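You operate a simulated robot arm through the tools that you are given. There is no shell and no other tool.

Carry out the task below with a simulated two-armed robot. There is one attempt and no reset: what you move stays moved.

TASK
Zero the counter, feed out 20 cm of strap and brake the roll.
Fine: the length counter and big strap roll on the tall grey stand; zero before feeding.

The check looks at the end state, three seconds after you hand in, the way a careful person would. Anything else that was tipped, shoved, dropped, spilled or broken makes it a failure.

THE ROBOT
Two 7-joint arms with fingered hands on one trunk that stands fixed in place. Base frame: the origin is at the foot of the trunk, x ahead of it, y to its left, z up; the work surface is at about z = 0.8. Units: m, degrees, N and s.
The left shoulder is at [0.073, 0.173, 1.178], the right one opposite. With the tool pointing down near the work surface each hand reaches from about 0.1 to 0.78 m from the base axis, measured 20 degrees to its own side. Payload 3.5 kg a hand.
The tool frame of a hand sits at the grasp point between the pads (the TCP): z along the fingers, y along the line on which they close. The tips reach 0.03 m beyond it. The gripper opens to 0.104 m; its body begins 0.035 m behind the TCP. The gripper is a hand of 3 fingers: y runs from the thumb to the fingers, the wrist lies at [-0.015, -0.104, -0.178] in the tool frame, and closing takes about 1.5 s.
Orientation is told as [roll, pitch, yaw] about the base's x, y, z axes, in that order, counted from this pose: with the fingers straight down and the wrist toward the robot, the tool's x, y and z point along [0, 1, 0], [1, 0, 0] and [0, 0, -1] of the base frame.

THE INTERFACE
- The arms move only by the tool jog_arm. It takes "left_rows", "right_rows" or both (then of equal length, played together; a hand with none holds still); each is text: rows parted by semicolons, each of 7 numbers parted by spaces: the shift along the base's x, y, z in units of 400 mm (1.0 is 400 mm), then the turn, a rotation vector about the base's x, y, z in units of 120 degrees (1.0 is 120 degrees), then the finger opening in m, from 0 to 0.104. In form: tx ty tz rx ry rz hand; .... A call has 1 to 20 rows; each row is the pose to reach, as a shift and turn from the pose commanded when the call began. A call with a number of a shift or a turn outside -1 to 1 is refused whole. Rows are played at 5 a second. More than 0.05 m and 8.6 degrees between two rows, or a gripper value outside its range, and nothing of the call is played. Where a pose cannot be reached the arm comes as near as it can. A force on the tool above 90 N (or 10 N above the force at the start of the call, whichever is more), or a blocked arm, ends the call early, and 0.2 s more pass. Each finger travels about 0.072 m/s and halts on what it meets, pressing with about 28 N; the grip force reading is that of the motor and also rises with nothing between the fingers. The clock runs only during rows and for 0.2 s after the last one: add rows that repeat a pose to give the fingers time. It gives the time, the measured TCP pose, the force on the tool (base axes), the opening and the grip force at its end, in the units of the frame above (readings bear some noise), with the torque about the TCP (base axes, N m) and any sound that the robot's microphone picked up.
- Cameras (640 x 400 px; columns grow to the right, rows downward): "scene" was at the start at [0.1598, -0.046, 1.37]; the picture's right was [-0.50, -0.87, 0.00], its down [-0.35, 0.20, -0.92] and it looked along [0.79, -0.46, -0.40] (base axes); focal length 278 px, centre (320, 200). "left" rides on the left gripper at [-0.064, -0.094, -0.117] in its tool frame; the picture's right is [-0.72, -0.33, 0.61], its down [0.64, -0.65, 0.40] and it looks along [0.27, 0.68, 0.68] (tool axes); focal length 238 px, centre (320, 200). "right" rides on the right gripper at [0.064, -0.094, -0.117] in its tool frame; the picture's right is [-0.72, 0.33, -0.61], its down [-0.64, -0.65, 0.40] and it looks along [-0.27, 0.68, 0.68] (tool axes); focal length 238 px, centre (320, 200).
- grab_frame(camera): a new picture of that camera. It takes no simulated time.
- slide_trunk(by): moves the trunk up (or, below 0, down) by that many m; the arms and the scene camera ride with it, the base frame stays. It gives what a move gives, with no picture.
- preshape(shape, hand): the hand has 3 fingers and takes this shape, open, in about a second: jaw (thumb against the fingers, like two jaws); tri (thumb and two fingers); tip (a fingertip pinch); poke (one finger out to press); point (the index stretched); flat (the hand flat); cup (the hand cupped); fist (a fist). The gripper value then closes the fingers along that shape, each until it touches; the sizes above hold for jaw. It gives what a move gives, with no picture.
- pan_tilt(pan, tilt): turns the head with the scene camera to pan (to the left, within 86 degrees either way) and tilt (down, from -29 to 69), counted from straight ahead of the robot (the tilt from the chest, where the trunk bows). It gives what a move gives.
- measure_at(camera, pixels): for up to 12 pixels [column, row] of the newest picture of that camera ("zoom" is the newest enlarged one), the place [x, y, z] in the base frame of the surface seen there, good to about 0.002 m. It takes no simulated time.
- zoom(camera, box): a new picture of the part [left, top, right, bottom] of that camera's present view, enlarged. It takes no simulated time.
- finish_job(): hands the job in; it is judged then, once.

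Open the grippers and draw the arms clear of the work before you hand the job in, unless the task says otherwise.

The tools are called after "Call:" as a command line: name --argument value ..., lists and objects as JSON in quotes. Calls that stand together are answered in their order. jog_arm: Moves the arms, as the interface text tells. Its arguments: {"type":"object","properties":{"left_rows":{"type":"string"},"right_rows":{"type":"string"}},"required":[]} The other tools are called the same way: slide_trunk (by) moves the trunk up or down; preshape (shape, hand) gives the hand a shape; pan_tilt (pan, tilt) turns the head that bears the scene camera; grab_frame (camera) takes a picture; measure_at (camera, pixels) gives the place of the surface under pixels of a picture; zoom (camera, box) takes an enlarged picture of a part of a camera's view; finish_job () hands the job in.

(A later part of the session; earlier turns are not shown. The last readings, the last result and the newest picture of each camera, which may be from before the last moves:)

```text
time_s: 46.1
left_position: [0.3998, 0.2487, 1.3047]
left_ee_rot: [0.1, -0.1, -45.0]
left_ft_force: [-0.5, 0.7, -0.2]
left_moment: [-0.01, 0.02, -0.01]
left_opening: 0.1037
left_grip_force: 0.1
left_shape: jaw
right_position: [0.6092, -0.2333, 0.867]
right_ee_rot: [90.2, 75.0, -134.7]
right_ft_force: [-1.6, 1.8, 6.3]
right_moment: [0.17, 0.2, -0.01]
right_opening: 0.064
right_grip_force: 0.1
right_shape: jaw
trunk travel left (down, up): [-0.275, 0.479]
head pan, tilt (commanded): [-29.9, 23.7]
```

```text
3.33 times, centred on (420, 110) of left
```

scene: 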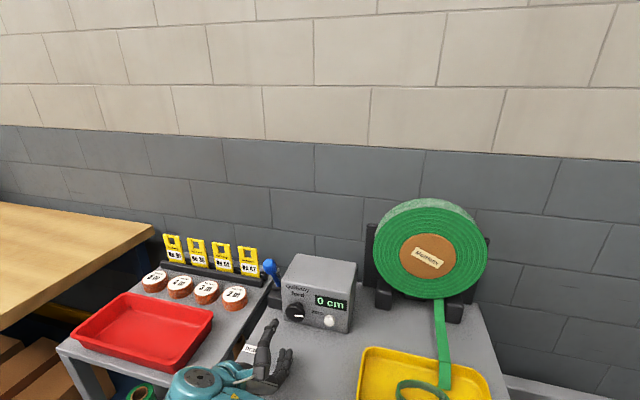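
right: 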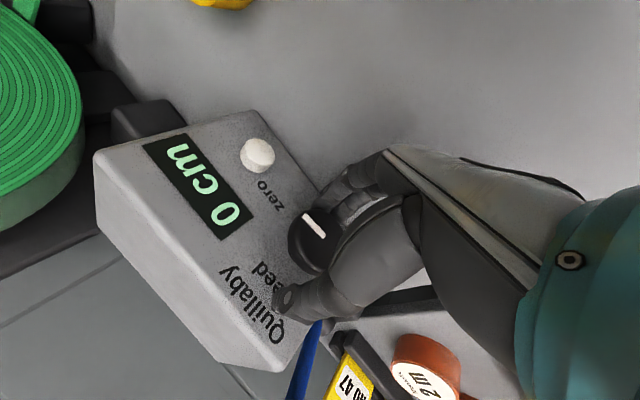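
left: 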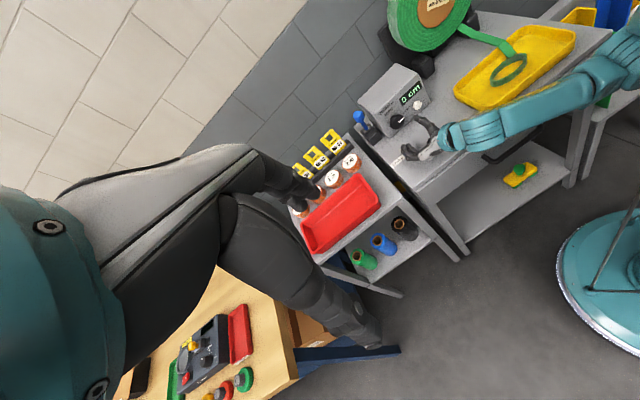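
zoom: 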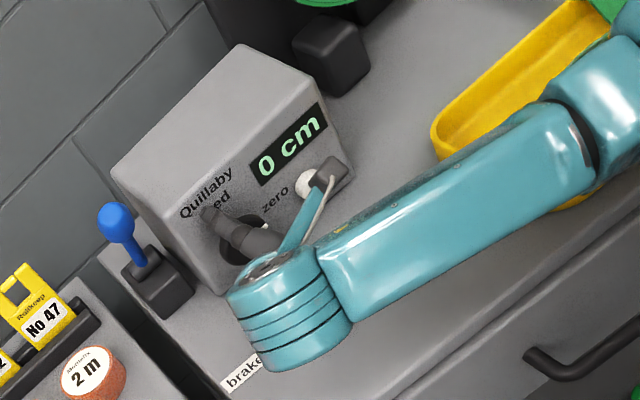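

There is a light 6 N upward force: the lower fingers seem to graze the stand. I raise 3 mm and close on the knob, watching forces.

Call:
jog_arm --right_rows "0 0 0.006 0 0 0 0.058; 0 0 0.006 0 0 0 0.052; 0 0 0.004 0 0 0 0.048; 0 0 0.002 0 0 0 0.044; 0 0 0 0 0 0 0.04; 0 0 0 0 0 0 0.04; 0 0 0 0 0 0 0.04"

Call:
zoom --camera "scene" --box '[220, 260, 380, 400]'

Call:
zoom --camera "right" --box '[220, 130, 420, 350]'

```text
time_s: 47.7
left_position: [0.4015, 0.2472, 1.3027]
left_ee_rot: [0.0, 0.1, -45.0]
left_ft_force: [0.7, -0.2, 0.4]
left_moment: [0.0, 0.01, -0.01]
left_opening: 0.1038
left_grip_force: 0.1
left_shape: jaw
right_position: [0.6091, -0.2351, 0.8653]
right_ee_rot: [90.4, 75.0, -134.6]
right_ft_force: [6.4, -7.5, 1.8]
right_moment: [-0.08, -0.13, 0.0]
right_opening: 0.0379
right_grip_force: 28.0
right_shape: jaw
trunk travel left (down, up): [-0.275, 0.479]
head pan, tilt (commanded): [-29.9, 23.7]
```

```text
2.86 times, centred on (300, 330) of scene
```

zoom: 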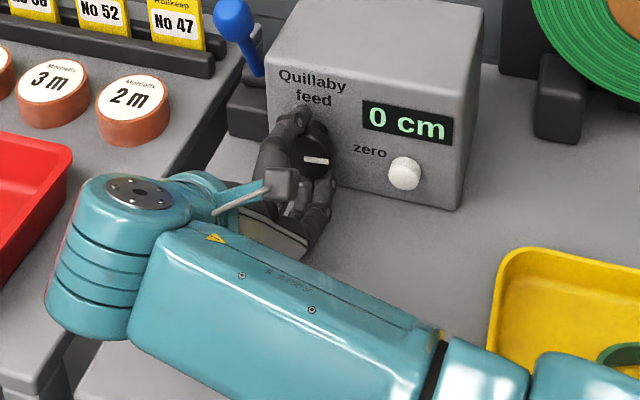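

```text
1.82 times, centred on (320, 240) of right
```

zoom: 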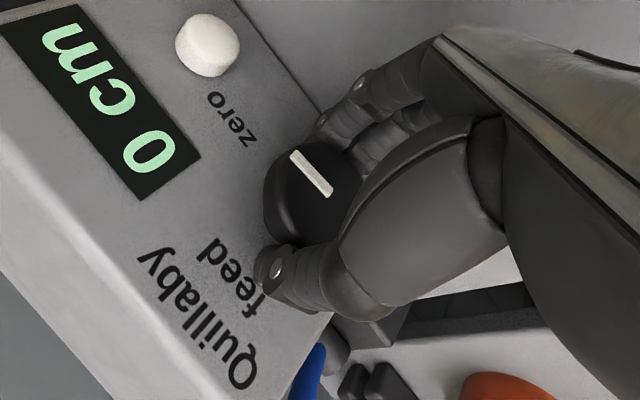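

The grip is on the knob (28 N, opening 3.8 cm). I try a small clockwise turn of 15° to see how the counter answers.

Call:
jog_arm --right_rows "0 0 0 0.0295 -0.0295 0 0.036; 0 0 0 0.059 -0.059 0 0.036; 0 0 0 0.0884 -0.0884 0 0.036; 0 0 0 0.0884 -0.0884 0 0.036"

Call:
zoom --camera "scene" --box '[220, 260, 380, 400]'

Call:
zoom --camera "right" --box '[220, 130, 420, 350]'

```text
time_s: 48.7
left_position: [0.4005, 0.2475, 1.3047]
left_ee_rot: [0.0, 0.1, -45.0]
left_ft_force: [-0.8, -0.1, 0.0]
left_moment: [0.0, -0.02, -0.01]
left_opening: 0.1037
left_grip_force: 0.0
left_shape: jaw
right_position: [0.6079, -0.2348, 0.8647]
right_ee_rot: [-97.4, 90.0, 37.4]
right_ft_force: [6.7, -15.1, -0.2]
right_moment: [-0.29, -0.04, -0.16]
right_opening: 0.0363
right_grip_force: 28.0
right_shape: jaw
trunk travel left (down, up): [-0.275, 0.479]
head pan, tilt (commanded): [-29.9, 23.7]
```

```text
2.86 times, centred on (300, 330) of scene
```

zoom: 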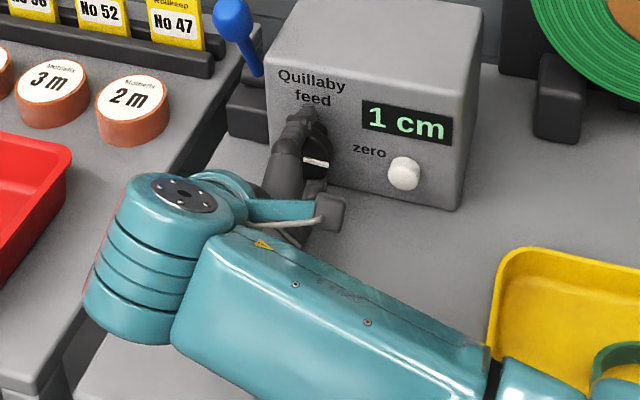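

```text
1.82 times, centred on (320, 240) of right
```

zoom: 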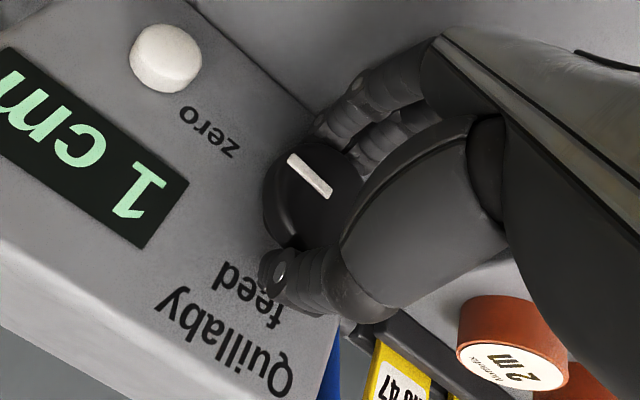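

Clockwise feeds out: the counter reads 1 cm after about 15°, so the roll is unbraked now. I continue clockwise another 60°.

Call:
jog_arm --right_rows "0 0 0 0.0393 -0.0393 0 0.036; 0 0 0 0.0786 -0.0786 0 0.036; 0 0 0 0.1179 -0.1179 0 0.036; 0 0 0 0.1571 -0.1571 0 0.036; 0 0 0 0.1964 -0.1964 0 0.036; 0 0 0 0.2357 -0.2357 0 0.036; 0 0 0 0.275 -0.275 0 0.036; 0 0 0 0.3143 -0.3143 0 0.036; 0 0 0 0.3536 -0.3536 0 0.036; 0 0 0 0.3536 -0.3536 0 0.036"

Call:
zoom --camera "scene" --box '[220, 260, 380, 400]'

Call:
zoom --camera "right" --box '[220, 130, 420, 350]'

Call:
zoom --camera "left" --box '[340, 50, 640, 210]'

```text
time_s: 50.9
left_position: [0.4009, 0.2463, 1.3035]
left_ee_rot: [0.0, 0.1, -45.0]
left_ft_force: [0.2, -0.7, -0.2]
left_moment: [0.01, 0.0, -0.01]
left_opening: 0.1036
left_grip_force: 0.1
left_shape: jaw
right_position: [0.6086, -0.2357, 0.8651]
right_ee_rot: [-89.8, 30.1, 44.8]
right_ft_force: [1.8, -19.0, -7.7]
right_moment: [-0.26, 0.18, -0.52]
right_opening: 0.0347
right_grip_force: 28.2
right_shape: jaw
trunk travel left (down, up): [-0.275, 0.479]
head pan, tilt (commanded): [-29.9, 23.7]
```

```text
2.86 times, centred on (300, 330) of scene
```

zoom: 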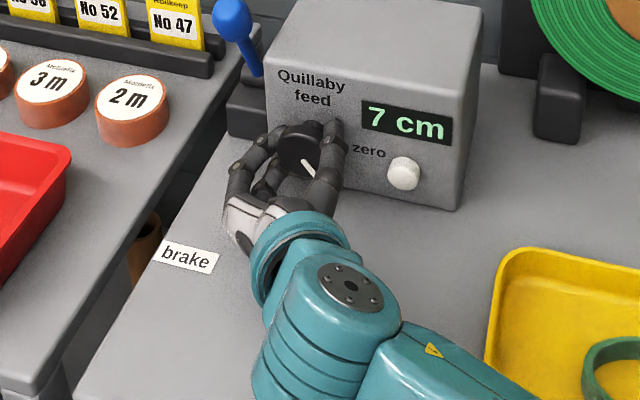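

```text
1.82 times, centred on (320, 240) of right
```

zoom: 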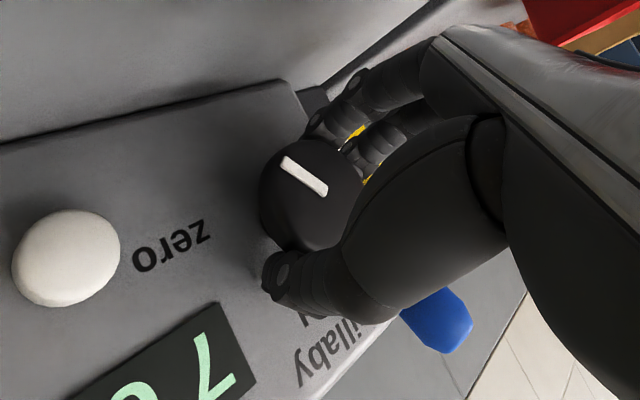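

```text
2.13 times, centred on (490, 130) of left
```

zoom: 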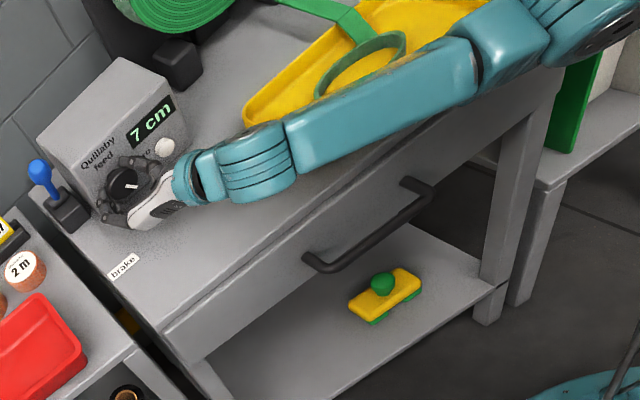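

The counter reads 7 cm after about 75° (roughly 10.5° per cm). I release, back off 8 cm along the axis, and roll back anticlockwise for the next stroke.

Call:
jog_arm --right_rows "0 0 0 0 0 0 0.05; 0 0 0 0 0 0 0.065; 0 0 0 0 0 0 0.07; -0.05 0.05 0.01 0 0 0 0.07; -0.1 0.1 0.02 0 0 0 0.07; -0.15 0.15 0.03 0 0 0 0.07; -0.15 0.15 0.03 0 0 0 0.07"

Call:
grab_frame --camera "scene"

Call:
zoom --camera "scene" --box '[220, 260, 380, 400]'

```text
time_s: 52.5
left_position: [0.4017, 0.2485, 1.3038]
left_ee_rot: [0.1, 0.0, -45.0]
left_ft_force: [-0.5, 0.1, -0.4]
left_moment: [0.03, -0.04, 0.01]
left_opening: 0.1037
left_grip_force: 0.0
left_shape: jaw
right_position: [0.5504, -0.1722, 0.8781]
right_ee_rot: [-90.0, 30.1, 45.0]
right_ft_force: [-0.2, -0.2, 0.4]
right_moment: [-0.02, 0.03, 0.03]
right_opening: 0.0696
right_grip_force: 0.0
right_shape: jaw
trunk travel left (down, up): [-0.275, 0.479]
head pan, tilt (commanded): [-29.9, 23.7]
```

```text
taken
```

scene: 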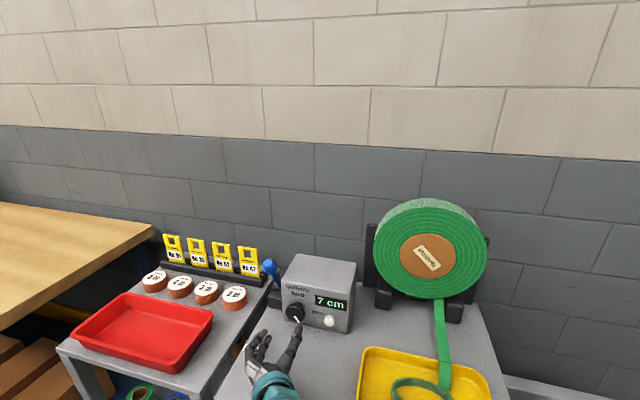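

```text
2.86 times, centred on (300, 330) of scene
```

zoom: 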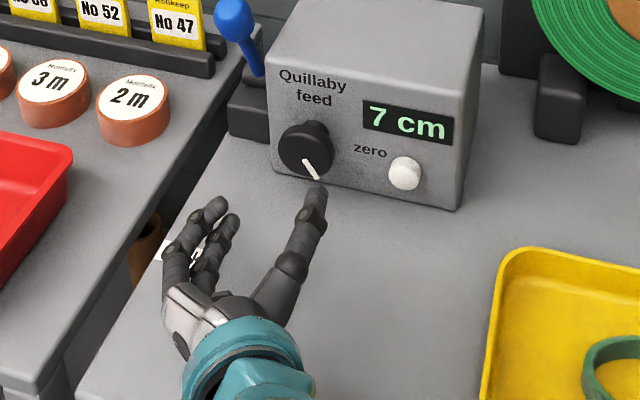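

The counter holds 7 cm and the pointer moved to 5 o'clock. I roll the hand back 75° anticlockwise here and re-approach the knob.

Call:
jog_arm --right_rows "0 0 0 -0.0442 0.0442 0 0.066; 0 0 0 -0.0884 0.0884 0 0.064; 0 0 0 -0.1326 0.1326 0 0.062; 0 0 0 -0.1768 0.1768 0 0.062; 0 0 0 -0.221 0.221 0 0.062; 0 0 0 -0.2652 0.2652 0 0.062; 0 0 0 -0.3094 0.3094 0 0.062; 0 0 0 -0.3536 0.3536 0 0.062; 0 0 0 -0.3978 0.3978 0 0.062; 0 0 0 -0.4419 0.4419 0 0.062; 0.036 -0.038 -0.015 -0.4419 0.4419 0 0.062; 0.072 -0.076 -0.022 -0.4419 0.4419 0 0.062; 0.108 -0.114 -0.022 -0.4419 0.4419 0 0.062; 0.13 -0.137 -0.022 -0.4419 0.4419 0 0.062; 0.1465 -0.154 -0.022 -0.4419 0.4419 0 0.062; 0.1465 -0.154 -0.022 -0.4419 0.4419 0 0.062"

Call:
zoom --camera "scene" --box '[220, 260, 380, 400]'

Call:
zoom --camera "right" --box '[220, 130, 420, 350]'

```text
time_s: 55.9
left_position: [0.4007, 0.249, 1.3045]
left_ee_rot: [0.1, 0.0, -44.9]
left_ft_force: [0.5, 0.6, 0.4]
left_moment: [0.03, 0.0, 0.03]
left_opening: 0.1038
left_grip_force: 0.0
left_shape: jaw
right_position: [0.6054, -0.2363, 0.8697]
right_ee_rot: [90.0, 75.0, -135.0]
right_ft_force: [0.5, 0.4, 0.1]
right_moment: [0.0, 0.0, 0.0]
right_opening: 0.0625
right_grip_force: 0.0
right_shape: jaw
trunk travel left (down, up): [-0.275, 0.479]
head pan, tilt (commanded): [-29.9, 23.7]
```

```text
2.86 times, centred on (300, 330) of scene
```

zoom: 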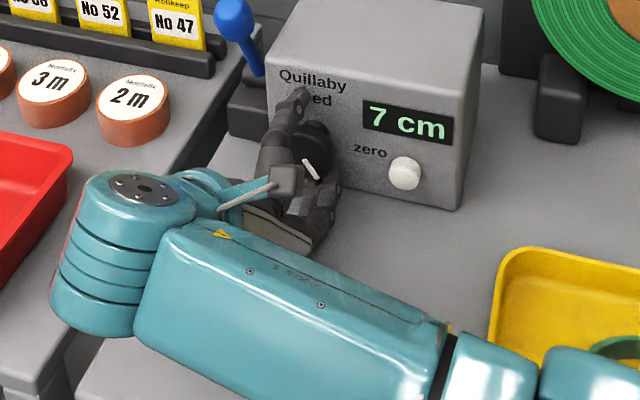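

```text
1.82 times, centred on (320, 240) of right
```

zoom: 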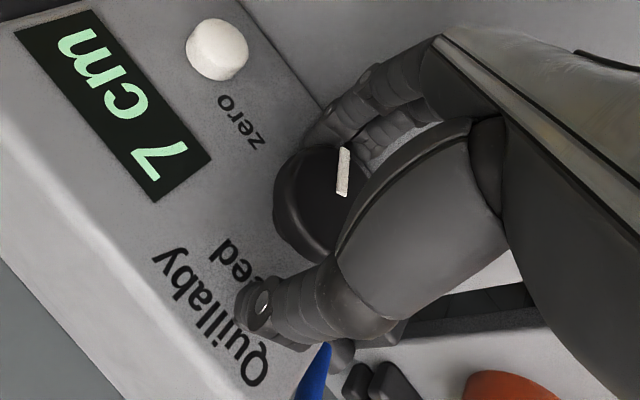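

The hand straddles the knob again (TCP about 4 mm right of the axis, which I correct). I close and turn clockwise 75°.

Call:
jog_arm --right_rows "0.007 0.007 -0.005 0 0 0 0.055; 0.007 0.007 -0.008 0 0 0 0.048; 0.007 0.007 -0.01 0 0 0 0.042; 0.007 0.007 -0.01 0 0 0 0.036; 0.007 0.007 -0.01 0 0 0 0.036; 0.007 0.007 -0.01 0 0 0 0.036; 0.007 0.007 -0.01 0.0402 -0.0402 0 0.036; 0.007 0.007 -0.01 0.0804 -0.0804 0 0.036; 0.007 0.007 -0.01 0.1205 -0.1205 0 0.036; 0.007 0.007 -0.01 0.1607 -0.1607 0 0.036; 0.007 0.007 -0.01 0.2009 -0.2009 0 0.036; 0.007 0.007 -0.01 0.241 -0.241 0 0.036; 0.007 0.007 -0.01 0.2812 -0.2812 0 0.036; 0.007 0.007 -0.01 0.3214 -0.3214 0 0.036; 0.007 0.007 -0.01 0.3616 -0.3616 0 0.036; 0.007 0.007 -0.01 0.4017 -0.4017 0 0.036; 0.007 0.007 -0.01 0.4419 -0.4419 0 0.036; 0.007 0.007 -0.01 0.4419 -0.4419 0 0.036"

Call:
zoom --camera "scene" --box '[220, 260, 380, 400]'

Call:
grab_frame --camera "scene"

```text
time_s: 59.7
left_position: [0.4012, 0.2463, 1.305]
left_ee_rot: [0.2, 0.1, -45.0]
left_ft_force: [-0.2, 0.9, -0.5]
left_moment: [-0.01, 0.02, 0.0]
left_opening: 0.1039
left_grip_force: 0.1
left_shape: jaw
right_position: [0.6101, -0.2359, 0.8638]
right_ee_rot: [-89.8, 30.0, 44.7]
right_ft_force: [-0.1, -21.2, -2.1]
right_moment: [-0.29, 0.12, -0.6]
right_opening: 0.034
right_grip_force: 27.6
right_shape: jaw
trunk travel left (down, up): [-0.275, 0.479]
head pan, tilt (commanded): [-29.9, 23.7]
```

```text
2.86 times, centred on (300, 330) of scene
```

zoom: 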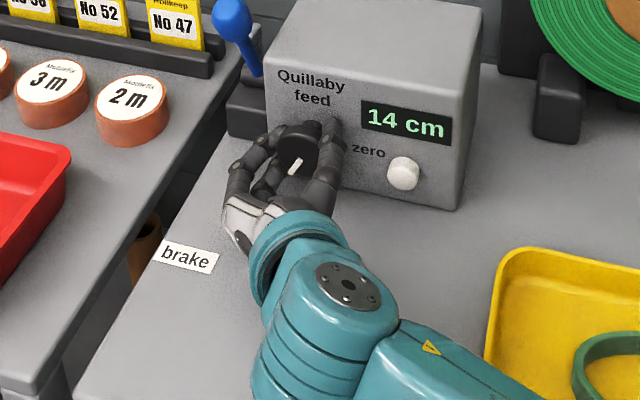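

```text
taken
```

scene: 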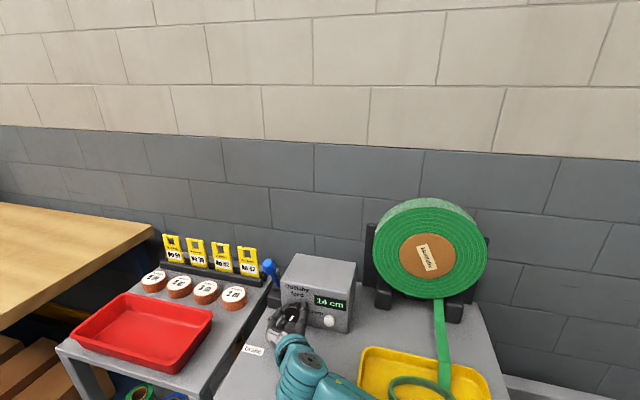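

The counter reads 14 cm. I release, back off and roll back for the last stroke.

Call:
jog_arm --right_rows "0 0 0 0 0 0 0.05; 0 0 0 0 0 0 0.065; 0 0 0 0 0 0 0.07; -0.05 0.05 0.01 0 0 0 0.07; -0.1 0.1 0.02 0 0 0 0.07; -0.15 0.15 0.03 0 0 0 0.07; -0.15 0.15 0.03 -0.0442 0.0442 0 0.068; -0.15 0.15 0.03 -0.0884 0.0884 0 0.066; -0.15 0.15 0.03 -0.1326 0.1326 0 0.064; -0.15 0.15 0.03 -0.1768 0.1768 0 0.062; -0.15 0.15 0.03 -0.221 0.221 0 0.062; -0.15 0.15 0.03 -0.2652 0.2652 0 0.062; -0.15 0.15 0.03 -0.3094 0.3094 0 0.062; -0.15 0.15 0.03 -0.3536 0.3536 0 0.062; -0.15 0.15 0.03 -0.3978 0.3978 0 0.062; -0.15 0.15 0.03 -0.4419 0.4419 0 0.062; -0.15 0.15 0.03 -0.4419 0.4419 0 0.062"

Call:
zoom --camera "scene" --box '[240, 260, 360, 350]'

Call:
zoom --camera "scene" --box '[340, 180, 520, 400]'

Call:
grab_frame --camera "right"

```text
time_s: 63.3
left_position: [0.4015, 0.2483, 1.3044]
left_ee_rot: [0.0, 0.1, -44.9]
left_ft_force: [0.1, -0.9, -0.3]
left_moment: [0.0, 0.02, -0.01]
left_opening: 0.1036
left_grip_force: 0.0
left_shape: jaw
right_position: [0.5495, -0.1722, 0.8776]
right_ee_rot: [90.0, 74.8, -134.8]
right_ft_force: [-0.8, 0.0, -0.5]
right_moment: [0.04, -0.02, 0.0]
right_opening: 0.0628
right_grip_force: 0.1
right_shape: jaw
trunk travel left (down, up): [-0.275, 0.479]
head pan, tilt (commanded): [-29.9, 23.7]
```

```text
4.44 times, centred on (300, 305) of scene
```

zoom: 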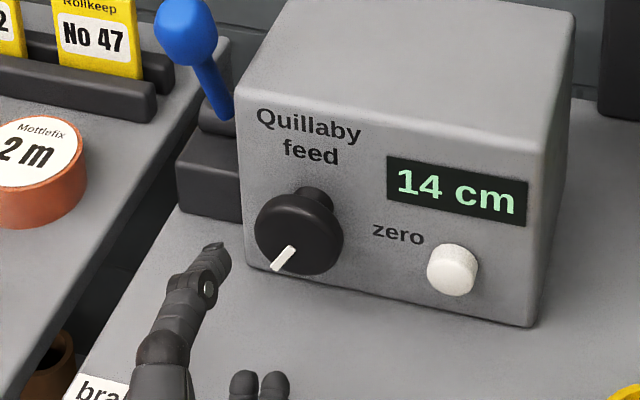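

```text
1.82 times, centred on (430, 290) of scene
```

zoom: 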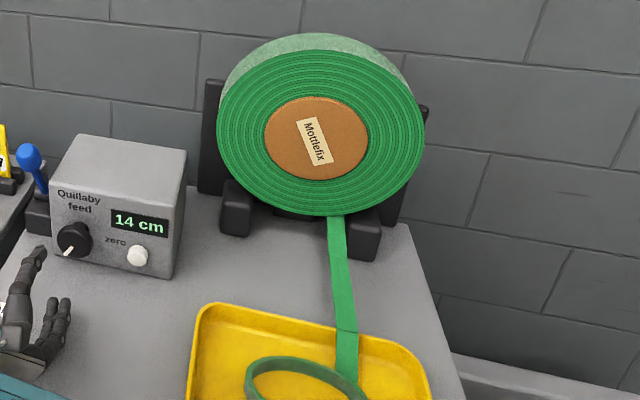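

```text
taken
```

right: 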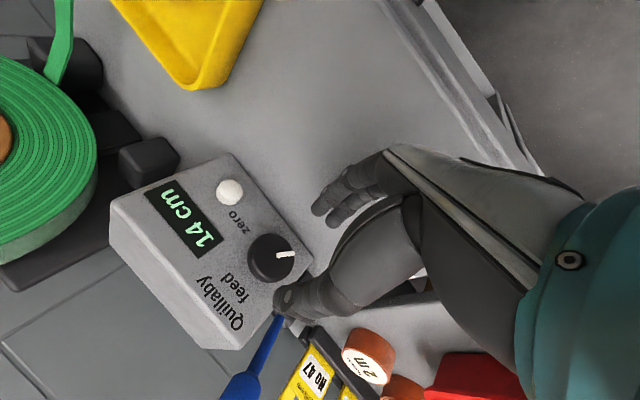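

Pointer now near 7:30; about 10° per cm, so about 60° remain. I approach, grip and turn 45° clockwise first, then creep.

Call:
jog_arm --right_rows "0.038 -0.037 -0.015 0 0 0 0.062; 0.076 -0.074 -0.022 0 0 0 0.062; 0.114 -0.11 -0.022 0 0 0 0.062; 0.138 -0.132 -0.022 0 0 0 0.062; 0.155 -0.147 -0.022 0 0 0 0.062; 0.155 -0.147 -0.026 0 0 0 0.055; 0.155 -0.147 -0.03 0 0 0 0.048; 0.155 -0.147 -0.032 0 0 0 0.042; 0.155 -0.147 -0.032 0 0 0 0.036; 0.155 -0.147 -0.032 0 0 0 0.036; 0.155 -0.147 -0.032 0 0 0 0.036; 0.155 -0.147 -0.032 0.0379 -0.0379 0 0.036; 0.155 -0.147 -0.032 0.0758 -0.0758 0 0.036; 0.155 -0.147 -0.032 0.1136 -0.1136 0 0.036; 0.155 -0.147 -0.032 0.1515 -0.1515 0 0.036; 0.155 -0.147 -0.032 0.1894 -0.1894 0 0.036; 0.155 -0.147 -0.032 0.2273 -0.2273 0 0.036; 0.155 -0.147 -0.032 0.2652 -0.2652 0 0.036; 0.155 -0.147 -0.032 0.2652 -0.2652 0 0.036"

Call:
zoom --camera "scene" --box '[240, 260, 360, 350]'

```text
time_s: 67.3
left_position: [0.4013, 0.2449, 1.3051]
left_ee_rot: [0.1, 0.1, -44.9]
left_ft_force: [0.9, -0.1, 0.9]
left_moment: [0.02, -0.01, 0.04]
left_opening: 0.1038
left_grip_force: 0.1
left_shape: jaw
right_position: [0.6121, -0.2336, 0.8644]
right_ee_rot: [-90.1, 59.8, 44.6]
right_ft_force: [5.9, -22.7, 6.0]
right_moment: [-0.41, -0.04, -0.34]
right_opening: 0.0329
right_grip_force: 28.0
right_shape: jaw
trunk travel left (down, up): [-0.275, 0.479]
head pan, tilt (commanded): [-29.9, 23.7]
```

```text
4.44 times, centred on (300, 305) of scene
```

zoom: 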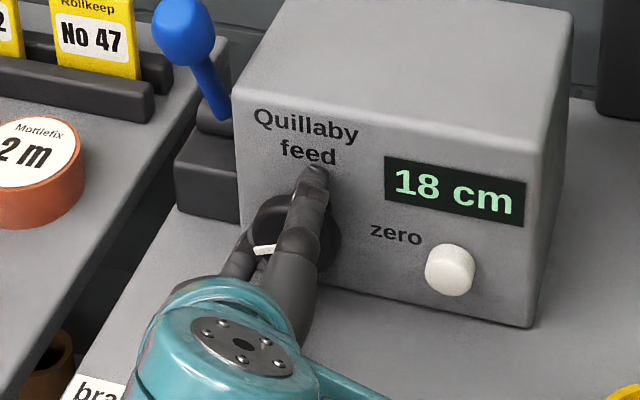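

18 cm. I creep a further 12° clockwise.

Call:
jog_arm --right_rows "0 0 0 0.0236 -0.0236 0 0.034; 0 0 0 0.0471 -0.0471 0 0.034; 0 0 0 0.0707 -0.0707 0 0.034; 0 0 0 0.0707 -0.0707 0 0.034"

Call:
zoom --camera "scene" --box '[240, 260, 360, 350]'

```text
time_s: 68.3
left_position: [0.402, 0.2497, 1.3031]
left_ee_rot: [0.0, 0.0, -45.0]
left_ft_force: [0.2, -0.9, 0.5]
left_moment: [-0.01, -0.02, -0.03]
left_opening: 0.1037
left_grip_force: 0.0
left_shape: jaw
right_position: [0.6106, -0.2274, 0.8641]
right_ee_rot: [-90.0, 47.9, 45.3]
right_ft_force: [0.5, 8.2, 1.5]
right_moment: [-0.04, -0.05, 0.13]
right_opening: 0.0368
right_grip_force: 27.6
right_shape: jaw
trunk travel left (down, up): [-0.275, 0.479]
head pan, tilt (commanded): [-29.9, 23.7]
```

```text
4.44 times, centred on (300, 305) of scene
```

zoom: 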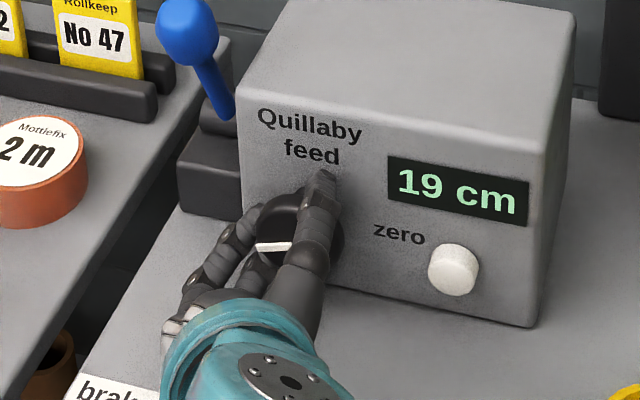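

19 cm, with a slight slip of the pads (force dropped), but the grip still holds. I creep on in small steps.

Call:
jog_arm --right_rows "0 0 0 0.0177 -0.0177 0 0.034; 0 0 0 0.0354 -0.0354 0 0.034; 0 0 0 0.0354 -0.0354 0 0.034"

Call:
zoom --camera "scene" --box '[240, 260, 360, 350]'

```text
time_s: 69.1
left_position: [0.4015, 0.249, 1.3034]
left_ee_rot: [0.0, 0.0, -45.0]
left_ft_force: [-0.7, -0.5, -0.1]
left_moment: [0.0, 0.02, 0.02]
left_opening: 0.1035
left_grip_force: 0.0
left_shape: jaw
right_position: [0.6114, -0.2305, 0.8649]
right_ee_rot: [-90.2, 42.0, 44.8]
right_ft_force: [3.5, 8.1, 2.7]
right_moment: [-0.09, -0.1, 0.07]
right_opening: 0.0359
right_grip_force: 27.9
right_shape: jaw
trunk travel left (down, up): [-0.275, 0.479]
head pan, tilt (commanded): [-29.9, 23.7]
```

```text
4.44 times, centred on (300, 305) of scene
```

zoom: 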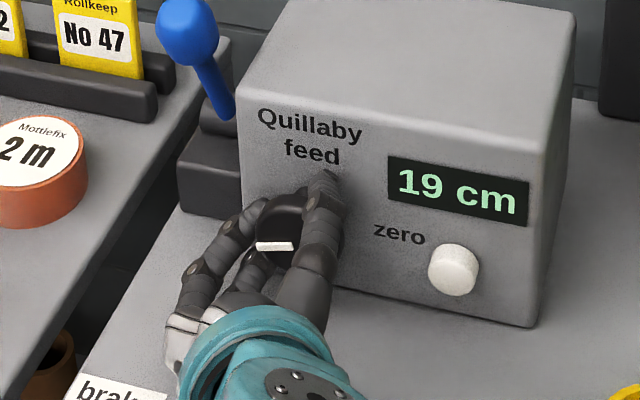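

Still 19 cm with the pointer at about 9 o'clock. I creep 5° more.

Call:
jog_arm --right_rows "0 0 0 0.0147 -0.0147 0 0.034; 0 0 0 0.0295 -0.0295 0 0.034; 0 0 0 0.0295 -0.0295 0 0.034"

Call:
zoom --camera "scene" --box '[240, 260, 360, 350]'

```text
time_s: 69.9
left_position: [0.4009, 0.2488, 1.3028]
left_ee_rot: [-0.1, 0.1, -45.0]
left_ft_force: [0.5, 0.8, 0.5]
left_moment: [-0.05, 0.05, 0.01]
left_opening: 0.1037
left_grip_force: 0.0
left_shape: jaw
right_position: [0.6103, -0.231, 0.8635]
right_ee_rot: [-90.2, 37.0, 45.0]
right_ft_force: [6.0, 4.5, 4.7]
right_moment: [-0.14, -0.08, -0.03]
right_opening: 0.0356
right_grip_force: 28.8
right_shape: jaw
trunk travel left (down, up): [-0.275, 0.479]
head pan, tilt (commanded): [-29.9, 23.7]
```

```text
4.44 times, centred on (300, 305) of scene
```

zoom: 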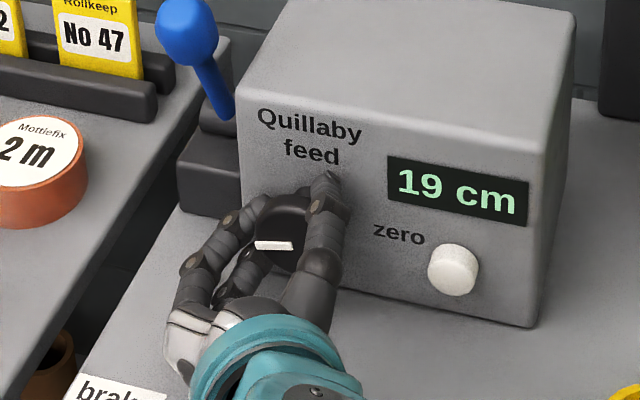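

Still 19 cm. I turn 6° more.

Call:
jog_arm --right_rows "0 0 0 0.0177 -0.0177 0 0.032; 0 0 0 0.0354 -0.0354 0 0.032; 0 0 0 0.0354 -0.0354 0 0.032"

Call:
zoom --camera "scene" --box '[240, 260, 360, 350]'

```text
time_s: 70.7
left_position: [0.4014, 0.2491, 1.3028]
left_ee_rot: [0.1, 0.0, -44.9]
left_ft_force: [-0.3, -0.2, 0.8]
left_moment: [0.01, -0.01, 0.02]
left_opening: 0.1036
left_grip_force: 0.1
left_shape: jaw
right_position: [0.612, -0.2327, 0.8645]
right_ee_rot: [-90.0, 31.1, 44.7]
right_ft_force: [9.9, -3.4, 6.9]
right_moment: [-0.21, -0.11, -0.08]
right_opening: 0.033
right_grip_force: 28.3
right_shape: jaw
trunk travel left (down, up): [-0.275, 0.479]
head pan, tilt (commanded): [-29.9, 23.7]
```

```text
4.44 times, centred on (300, 305) of scene
```

zoom: 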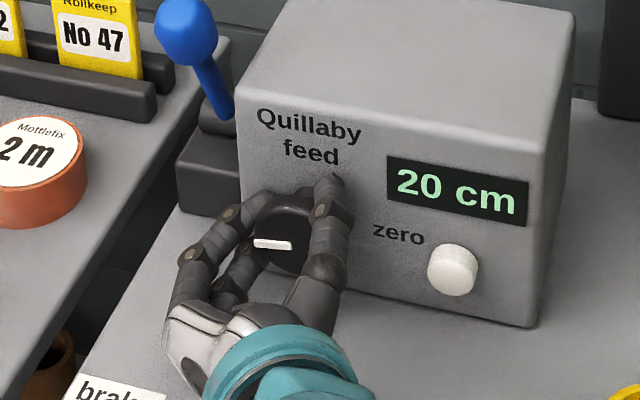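

The counter reads 20 cm. Before letting go I measure the pointer's angle precisely, to judge whether I am near the middle of the 20 reading.

Call:
zoom --camera "scene" --box '[280, 300, 312, 332]'

Call:
zoom --camera "right" --box '[240, 150, 400, 330]'

```text
12.50 times, centred on (296, 316) of scene
```

zoom: 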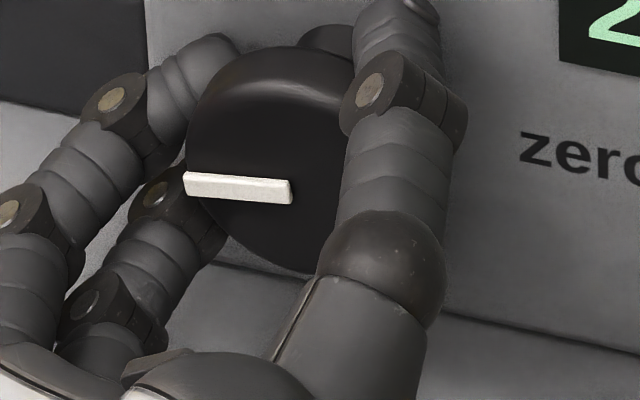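

```text
2.22 times, centred on (320, 240) of right
```

zoom: 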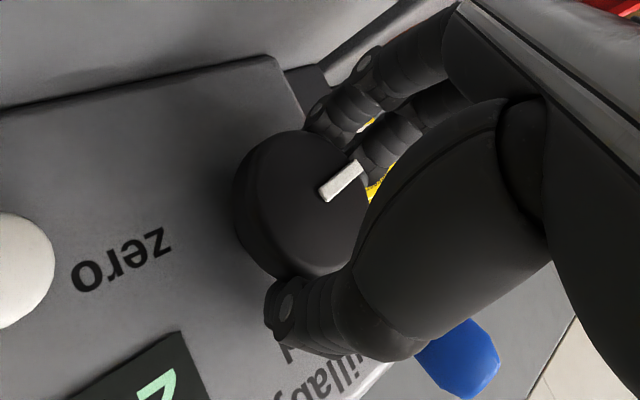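

The pointer is near 169–170° from its 3 o'clock reference; judging by about 9° per cm, the counter has just passed the 19.5 rounding edge. I add 4° to centre it at 20.

Call:
jog_arm --right_rows "0 0 0 0.0118 -0.0118 0 0.032; 0 0 0 0.0236 -0.0236 0 0.032; 0 0 0 0.0236 -0.0236 0 0.032"

Call:
zoom --camera "scene" --box '[240, 260, 360, 350]'

Call:
zoom --camera "scene" --box '[280, 300, 312, 332]'

```text
time_s: 71.5
left_position: [0.4009, 0.2476, 1.3042]
left_ee_rot: [0.0, 0.0, -45.1]
left_ft_force: [0.0, 0.0, -0.1]
left_moment: [-0.01, 0.0, 0.0]
left_opening: 0.1035
left_grip_force: 0.1
left_shape: jaw
right_position: [0.6117, -0.2316, 0.8649]
right_ee_rot: [-90.3, 27.0, 44.9]
right_ft_force: [6.1, -5.9, 8.5]
right_moment: [-0.2, -0.09, -0.19]
right_opening: 0.0326
right_grip_force: 28.4
right_shape: jaw
trunk travel left (down, up): [-0.275, 0.479]
head pan, tilt (commanded): [-29.9, 23.7]
```

```text
4.44 times, centred on (300, 305) of scene
```

zoom: 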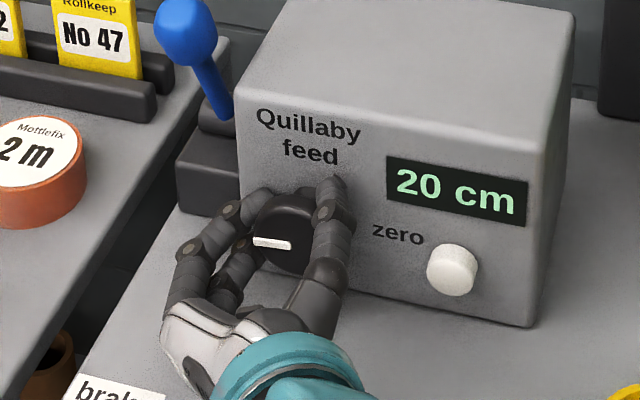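

```text
12.50 times, centred on (296, 316) of scene
```

zoom: 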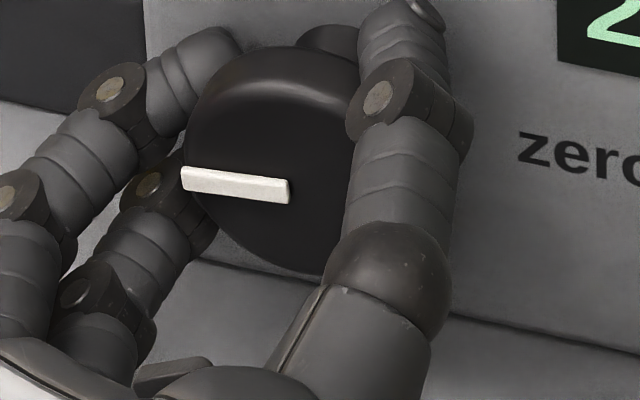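

Still 20 cm and a few degrees further in. I release straight and back off along the axis.

Call:
jog_arm --right_rows "0 0 0 0 0 0 0.045; 0 0 0 0 0 0 0.058; 0 0 0 0 0 0 0.07; 0 0 0 0 0 0 0.07; -0.05 0.05 0.01 0 0 0 0.07; -0.1 0.1 0.02 0 0 0 0.07; -0.15 0.15 0.05 0 0 0 0.07; -0.2 0.2 0.1 0 0 0 0.07; -0.2 0.2 0.15 0 0 0 0.07"

Call:
grab_frame --camera "scene"

Call:
zoom --camera "scene" --box '[240, 260, 360, 350]'

```text
time_s: 73.5
left_position: [0.4017, 0.2486, 1.3037]
left_ee_rot: [0.0, 0.0, -45.0]
left_ft_force: [0.3, -1.1, 0.4]
left_moment: [-0.01, -0.02, -0.04]
left_opening: 0.1037
left_grip_force: 0.2
left_shape: jaw
right_position: [0.5315, -0.1509, 0.9243]
right_ee_rot: [-90.0, 27.0, 45.0]
right_ft_force: [-0.5, 0.7, 0.5]
right_moment: [0.01, -0.02, -0.02]
right_opening: 0.0696
right_grip_force: 0.1
right_shape: jaw
trunk travel left (down, up): [-0.275, 0.479]
head pan, tilt (commanded): [-29.9, 23.7]
```

```text
taken
```

scene: 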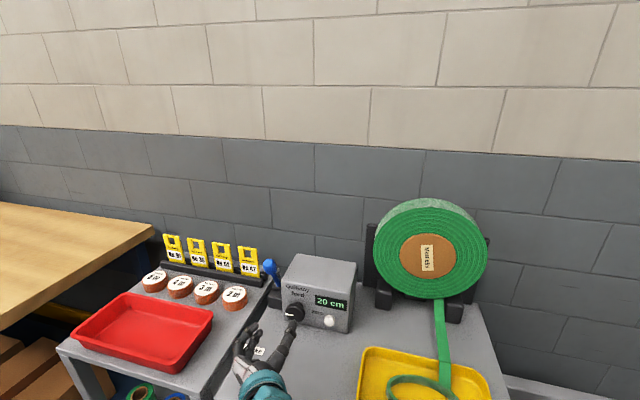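

```text
4.44 times, centred on (300, 305) of scene
```

zoom: 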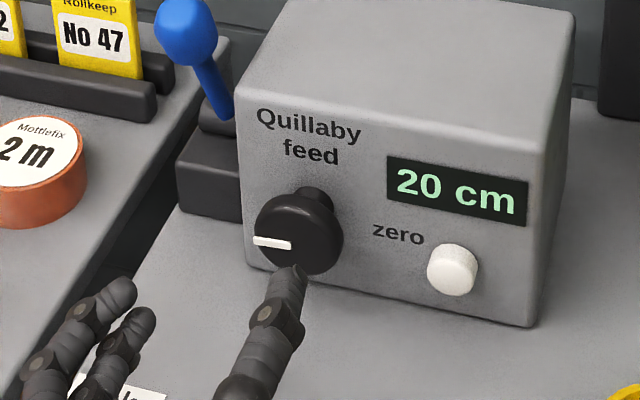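

The counter keeps 20 cm. Next the brake lever: it leans forward and the roll was free, so I try pushing the ball backward with one finger above the box top. I shape the right hand to poke here first.

Call:
preshape --shape "poke" --hand "right"

Call:
measure_at --camera "scene" --pixels '[[269, 264], [249, 255], [249, 272], [242, 262], [258, 262], [228, 258], [270, 272]]'

Call:
grab_frame --camera "right"

```text
time_s: 74.4
left_position: [0.4016, 0.2483, 1.3048]
left_ee_rot: [0.0, 0.0, -45.0]
left_ft_force: [-0.8, -0.3, -0.5]
left_moment: [0.01, -0.02, -0.02]
left_opening: 0.1037
left_grip_force: 0.1
left_shape: jaw
right_position: [0.5314, -0.1519, 0.9233]
right_ee_rot: [-90.2, 27.0, 45.0]
right_ft_force: [-0.3, -0.5, 0.3]
right_moment: [0.0, 0.02, 0.0]
right_opening: 0.0
right_grip_force: 0.1
right_shape: poke
trunk travel left (down, up): [-0.275, 0.479]
head pan, tilt (commanded): [-29.9, 23.7]
```

```text
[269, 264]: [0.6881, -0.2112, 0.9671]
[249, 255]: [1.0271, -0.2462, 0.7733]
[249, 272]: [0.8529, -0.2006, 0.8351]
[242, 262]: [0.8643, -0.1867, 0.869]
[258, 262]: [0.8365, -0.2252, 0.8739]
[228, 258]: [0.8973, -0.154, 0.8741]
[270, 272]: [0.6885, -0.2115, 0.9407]
```

```text
taken
```

right: 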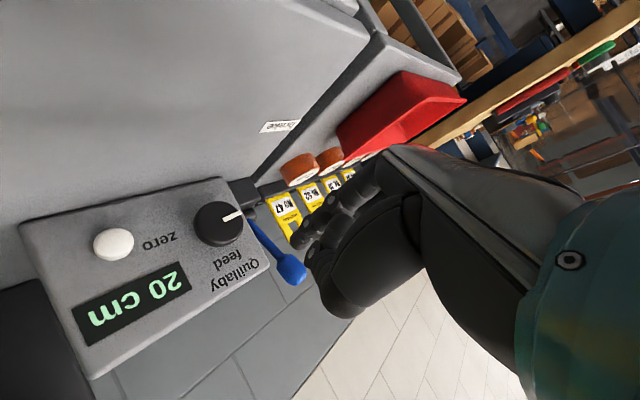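

The tags are lower and farther back, out of the way. I move to 6 cm in front of the ball, rolling and tilting the finger slightly downward.

Call:
jog_arm --right_rows "0.04 0.004 0.03 -0.0035 0.0389 0.0039 0; 0.09 0.009 0.06 -0.0071 0.0778 0.0079 0; 0.14 0.014 0.09 -0.0106 0.1167 0.0118 0; 0.19 0.019 0.1143 -0.0142 0.1556 0.0158 0; 0.2423 0.0238 0.1143 -0.0177 0.1945 0.0197 0; 0.2423 0.0238 0.1143 -0.0177 0.1945 0.0197 0"

Call:
grab_frame --camera "right"

Call:
grab_frame --camera "scene"

Call:
zoom --camera "left" --box '[320, 60, 480, 180]'

```text
time_s: 75.8
left_position: [0.3998, 0.2486, 1.3046]
left_ee_rot: [0.0, 0.0, -45.0]
left_ft_force: [0.6, -0.3, -0.5]
left_moment: [0.0, 0.01, -0.01]
left_opening: 0.1039
left_grip_force: 0.1
left_shape: jaw
right_position: [0.6288, -0.1405, 0.9685]
right_ee_rot: [-69.0, 43.2, 59.8]
right_ft_force: [-0.6, -0.3, -1.0]
right_moment: [0.0, 0.0, 0.01]
right_opening: 0.0002
right_grip_force: 0.0
right_shape: poke
trunk travel left (down, up): [-0.275, 0.479]
head pan, tilt (commanded): [-29.9, 23.7]
```

```text
taken
```

right: 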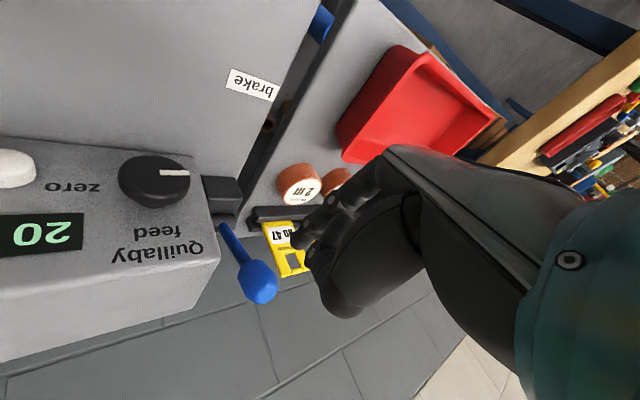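

```text
taken
```

scene: 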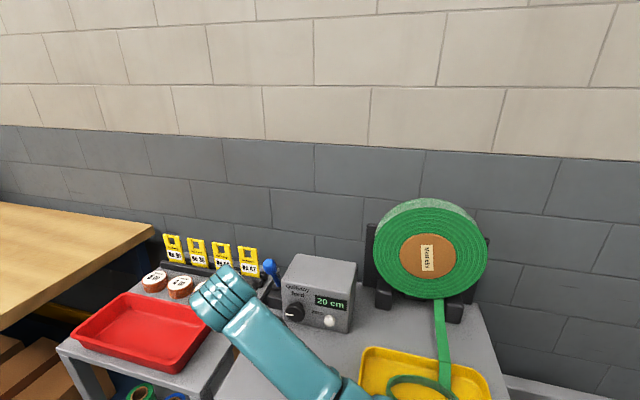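

```text
3.33 times, centred on (400, 120) of left
```

zoom: 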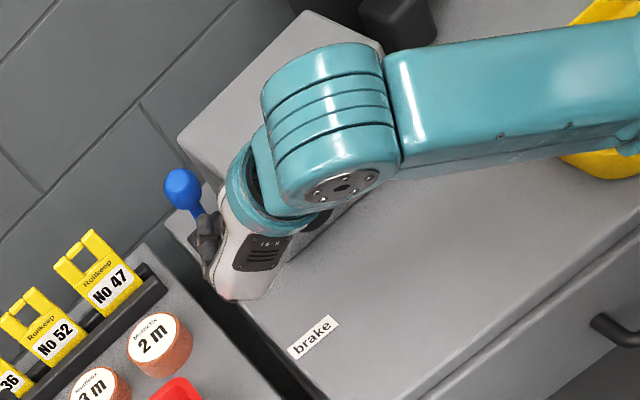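

The fingertip is near (300,240) and the ball at (257,283) in the right view. I measure both.

Call:
zoom --camera "right" --box '[200, 180, 360, 320]'

Call:
measure_at --camera "right" --pixels '[[299, 241], [303, 236], [296, 243], [257, 283], [270, 275], [250, 295], [245, 272], [262, 270], [232, 245], [240, 260]]'

```text
2.86 times, centred on (280, 250) of right
```

zoom: 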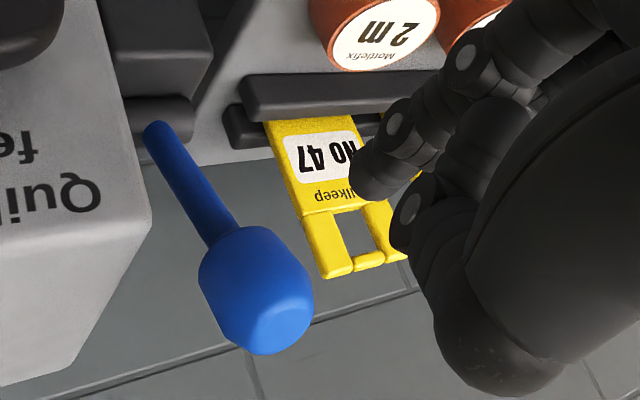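

```text
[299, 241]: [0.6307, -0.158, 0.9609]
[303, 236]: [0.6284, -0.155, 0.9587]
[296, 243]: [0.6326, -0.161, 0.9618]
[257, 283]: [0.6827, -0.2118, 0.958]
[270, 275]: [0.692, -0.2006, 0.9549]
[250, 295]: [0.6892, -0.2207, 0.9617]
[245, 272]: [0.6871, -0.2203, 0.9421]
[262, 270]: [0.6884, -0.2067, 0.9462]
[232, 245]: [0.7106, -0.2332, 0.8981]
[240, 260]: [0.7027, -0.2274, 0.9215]
```

The fingertip is in line with the ball (same lateral line, slightly above its centre). I advance 6 cm to contact and begin a gentle push backward.

Call:
jog_arm --right_rows "0.035 -0.035 -0.005 0 0 0 0; 0.07 -0.07 -0.01 0 0 0 0; 0.1 -0.1 -0.01 0 0 0 0; 0.118 -0.118 -0.01 0 0 0 0; 0.13 -0.13 -0.01 0 0 0 0; 0.13 -0.13 -0.01 0 0 0 0"

Call:
grab_frame --camera "right"

Call:
zoom --camera "left" --box '[320, 60, 480, 180]'

```text
time_s: 77.2
left_position: [0.3995, 0.2502, 1.3042]
left_ee_rot: [0.0, -0.1, -45.0]
left_ft_force: [1.2, -1.1, 0.2]
left_moment: [-0.01, -0.01, -0.03]
left_opening: 0.1037
left_grip_force: 0.0
left_shape: jaw
right_position: [0.6803, -0.1909, 0.9712]
right_ee_rot: [-69.7, 43.0, 59.4]
right_ft_force: [-1.0, 9.5, 16.6]
right_moment: [-0.31, -0.37, 0.15]
right_opening: 0.0
right_grip_force: 0.1
right_shape: poke
trunk travel left (down, up): [-0.275, 0.479]
head pan, tilt (commanded): [-29.9, 23.7]
```

```text
taken
```

right: 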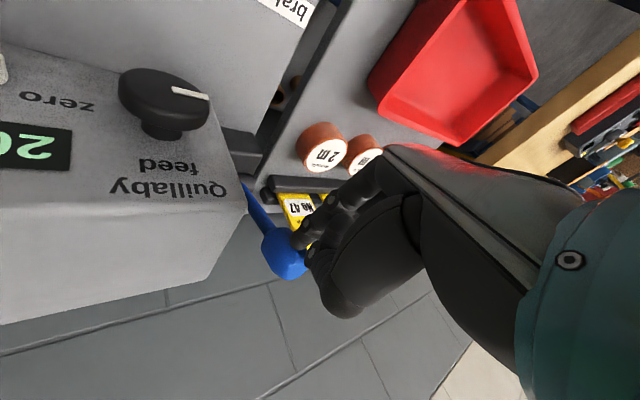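

```text
3.33 times, centred on (400, 120) of left
```

zoom: 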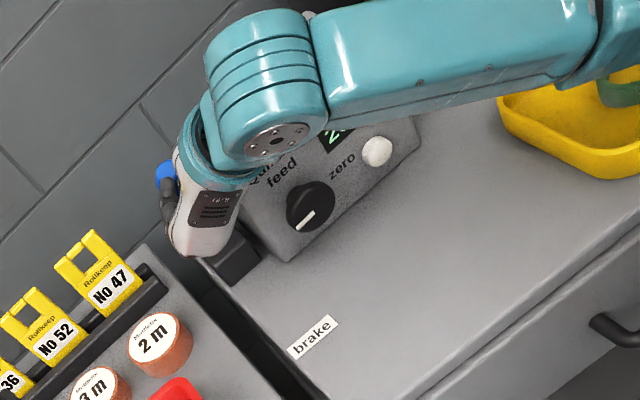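

The force (up 17 N, back 7 N) points along the lever's axis, so the tip is riding on the top of the ball rather than pushing it. I measure where the lever is now.

Call:
zoom --camera "right" --box '[220, 170, 340, 300]'

Call:
measure_at --camera "right" --pixels '[[283, 258], [272, 245], [265, 232], [258, 215], [250, 198], [298, 240], [304, 233], [293, 270]]'

```text
3.08 times, centred on (280, 235) of right
```

zoom: 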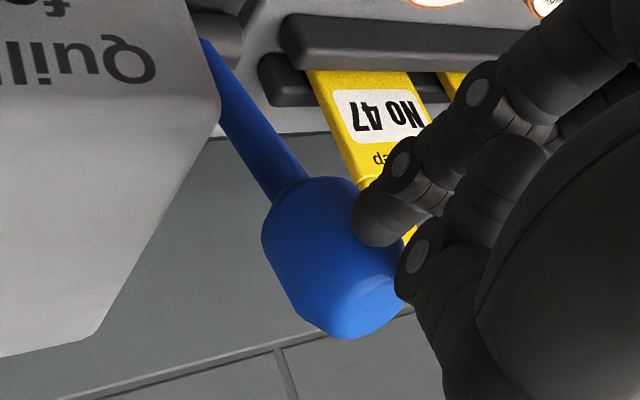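

```text
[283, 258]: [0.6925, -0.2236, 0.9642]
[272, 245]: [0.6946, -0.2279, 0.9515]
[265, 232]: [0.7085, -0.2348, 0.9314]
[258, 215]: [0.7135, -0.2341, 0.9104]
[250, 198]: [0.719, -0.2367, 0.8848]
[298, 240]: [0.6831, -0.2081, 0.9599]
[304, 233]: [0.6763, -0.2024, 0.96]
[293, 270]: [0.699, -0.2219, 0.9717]
```

The lever has come back from 26° to about 11° of forward lean, so it moves this way. I keep pushing in small steps, rising a little with the ball's arc.

Call:
jog_arm --right_rows "0.015 -0.015 0.01 0 0 0 0; 0.03 -0.03 0.015 0 0 0 0; 0.045 -0.045 0.015 0 0 0 0; 0.045 -0.045 0.015 0 0 0 0"

Call:
grab_frame --camera "right"

Call:
zoom --camera "right" --box '[220, 170, 340, 300]'

Call:
grab_frame --camera "scene"

```text
time_s: 78.2
left_position: [0.4002, 0.2487, 1.3041]
left_ee_rot: [0.0, 0.0, -45.0]
left_ft_force: [-1.0, 0.1, 0.4]
left_moment: [0.01, -0.01, -0.01]
left_opening: 0.1034
left_grip_force: 0.0
left_shape: jaw
right_position: [0.698, -0.2125, 0.9716]
right_ee_rot: [-69.1, 43.4, 59.6]
right_ft_force: [-0.1, -0.5, 0.0]
right_moment: [0.0, 0.01, 0.0]
right_opening: 0.0
right_grip_force: 0.0
right_shape: poke
trunk travel left (down, up): [-0.275, 0.479]
head pan, tilt (commanded): [-29.9, 23.7]
```

```text
taken
```

right: 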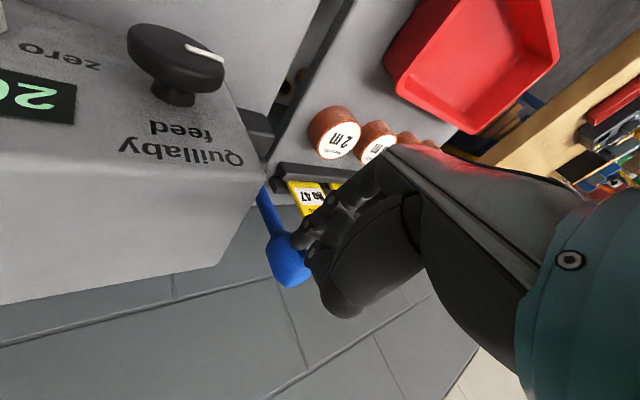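

```text
3.08 times, centred on (280, 235) of right
```

zoom: 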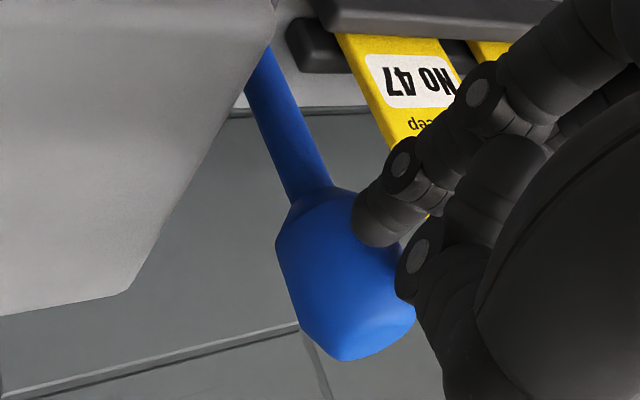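

```text
taken
```

scene: 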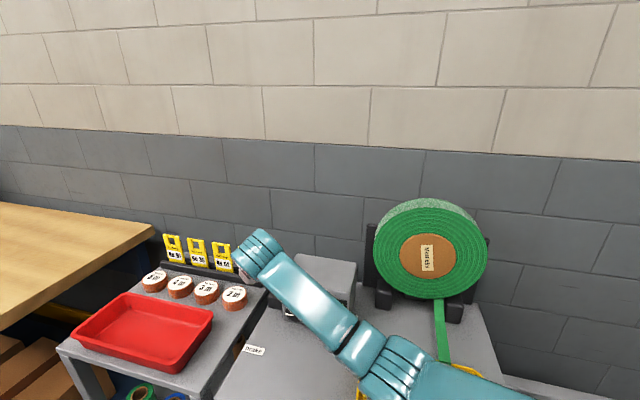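

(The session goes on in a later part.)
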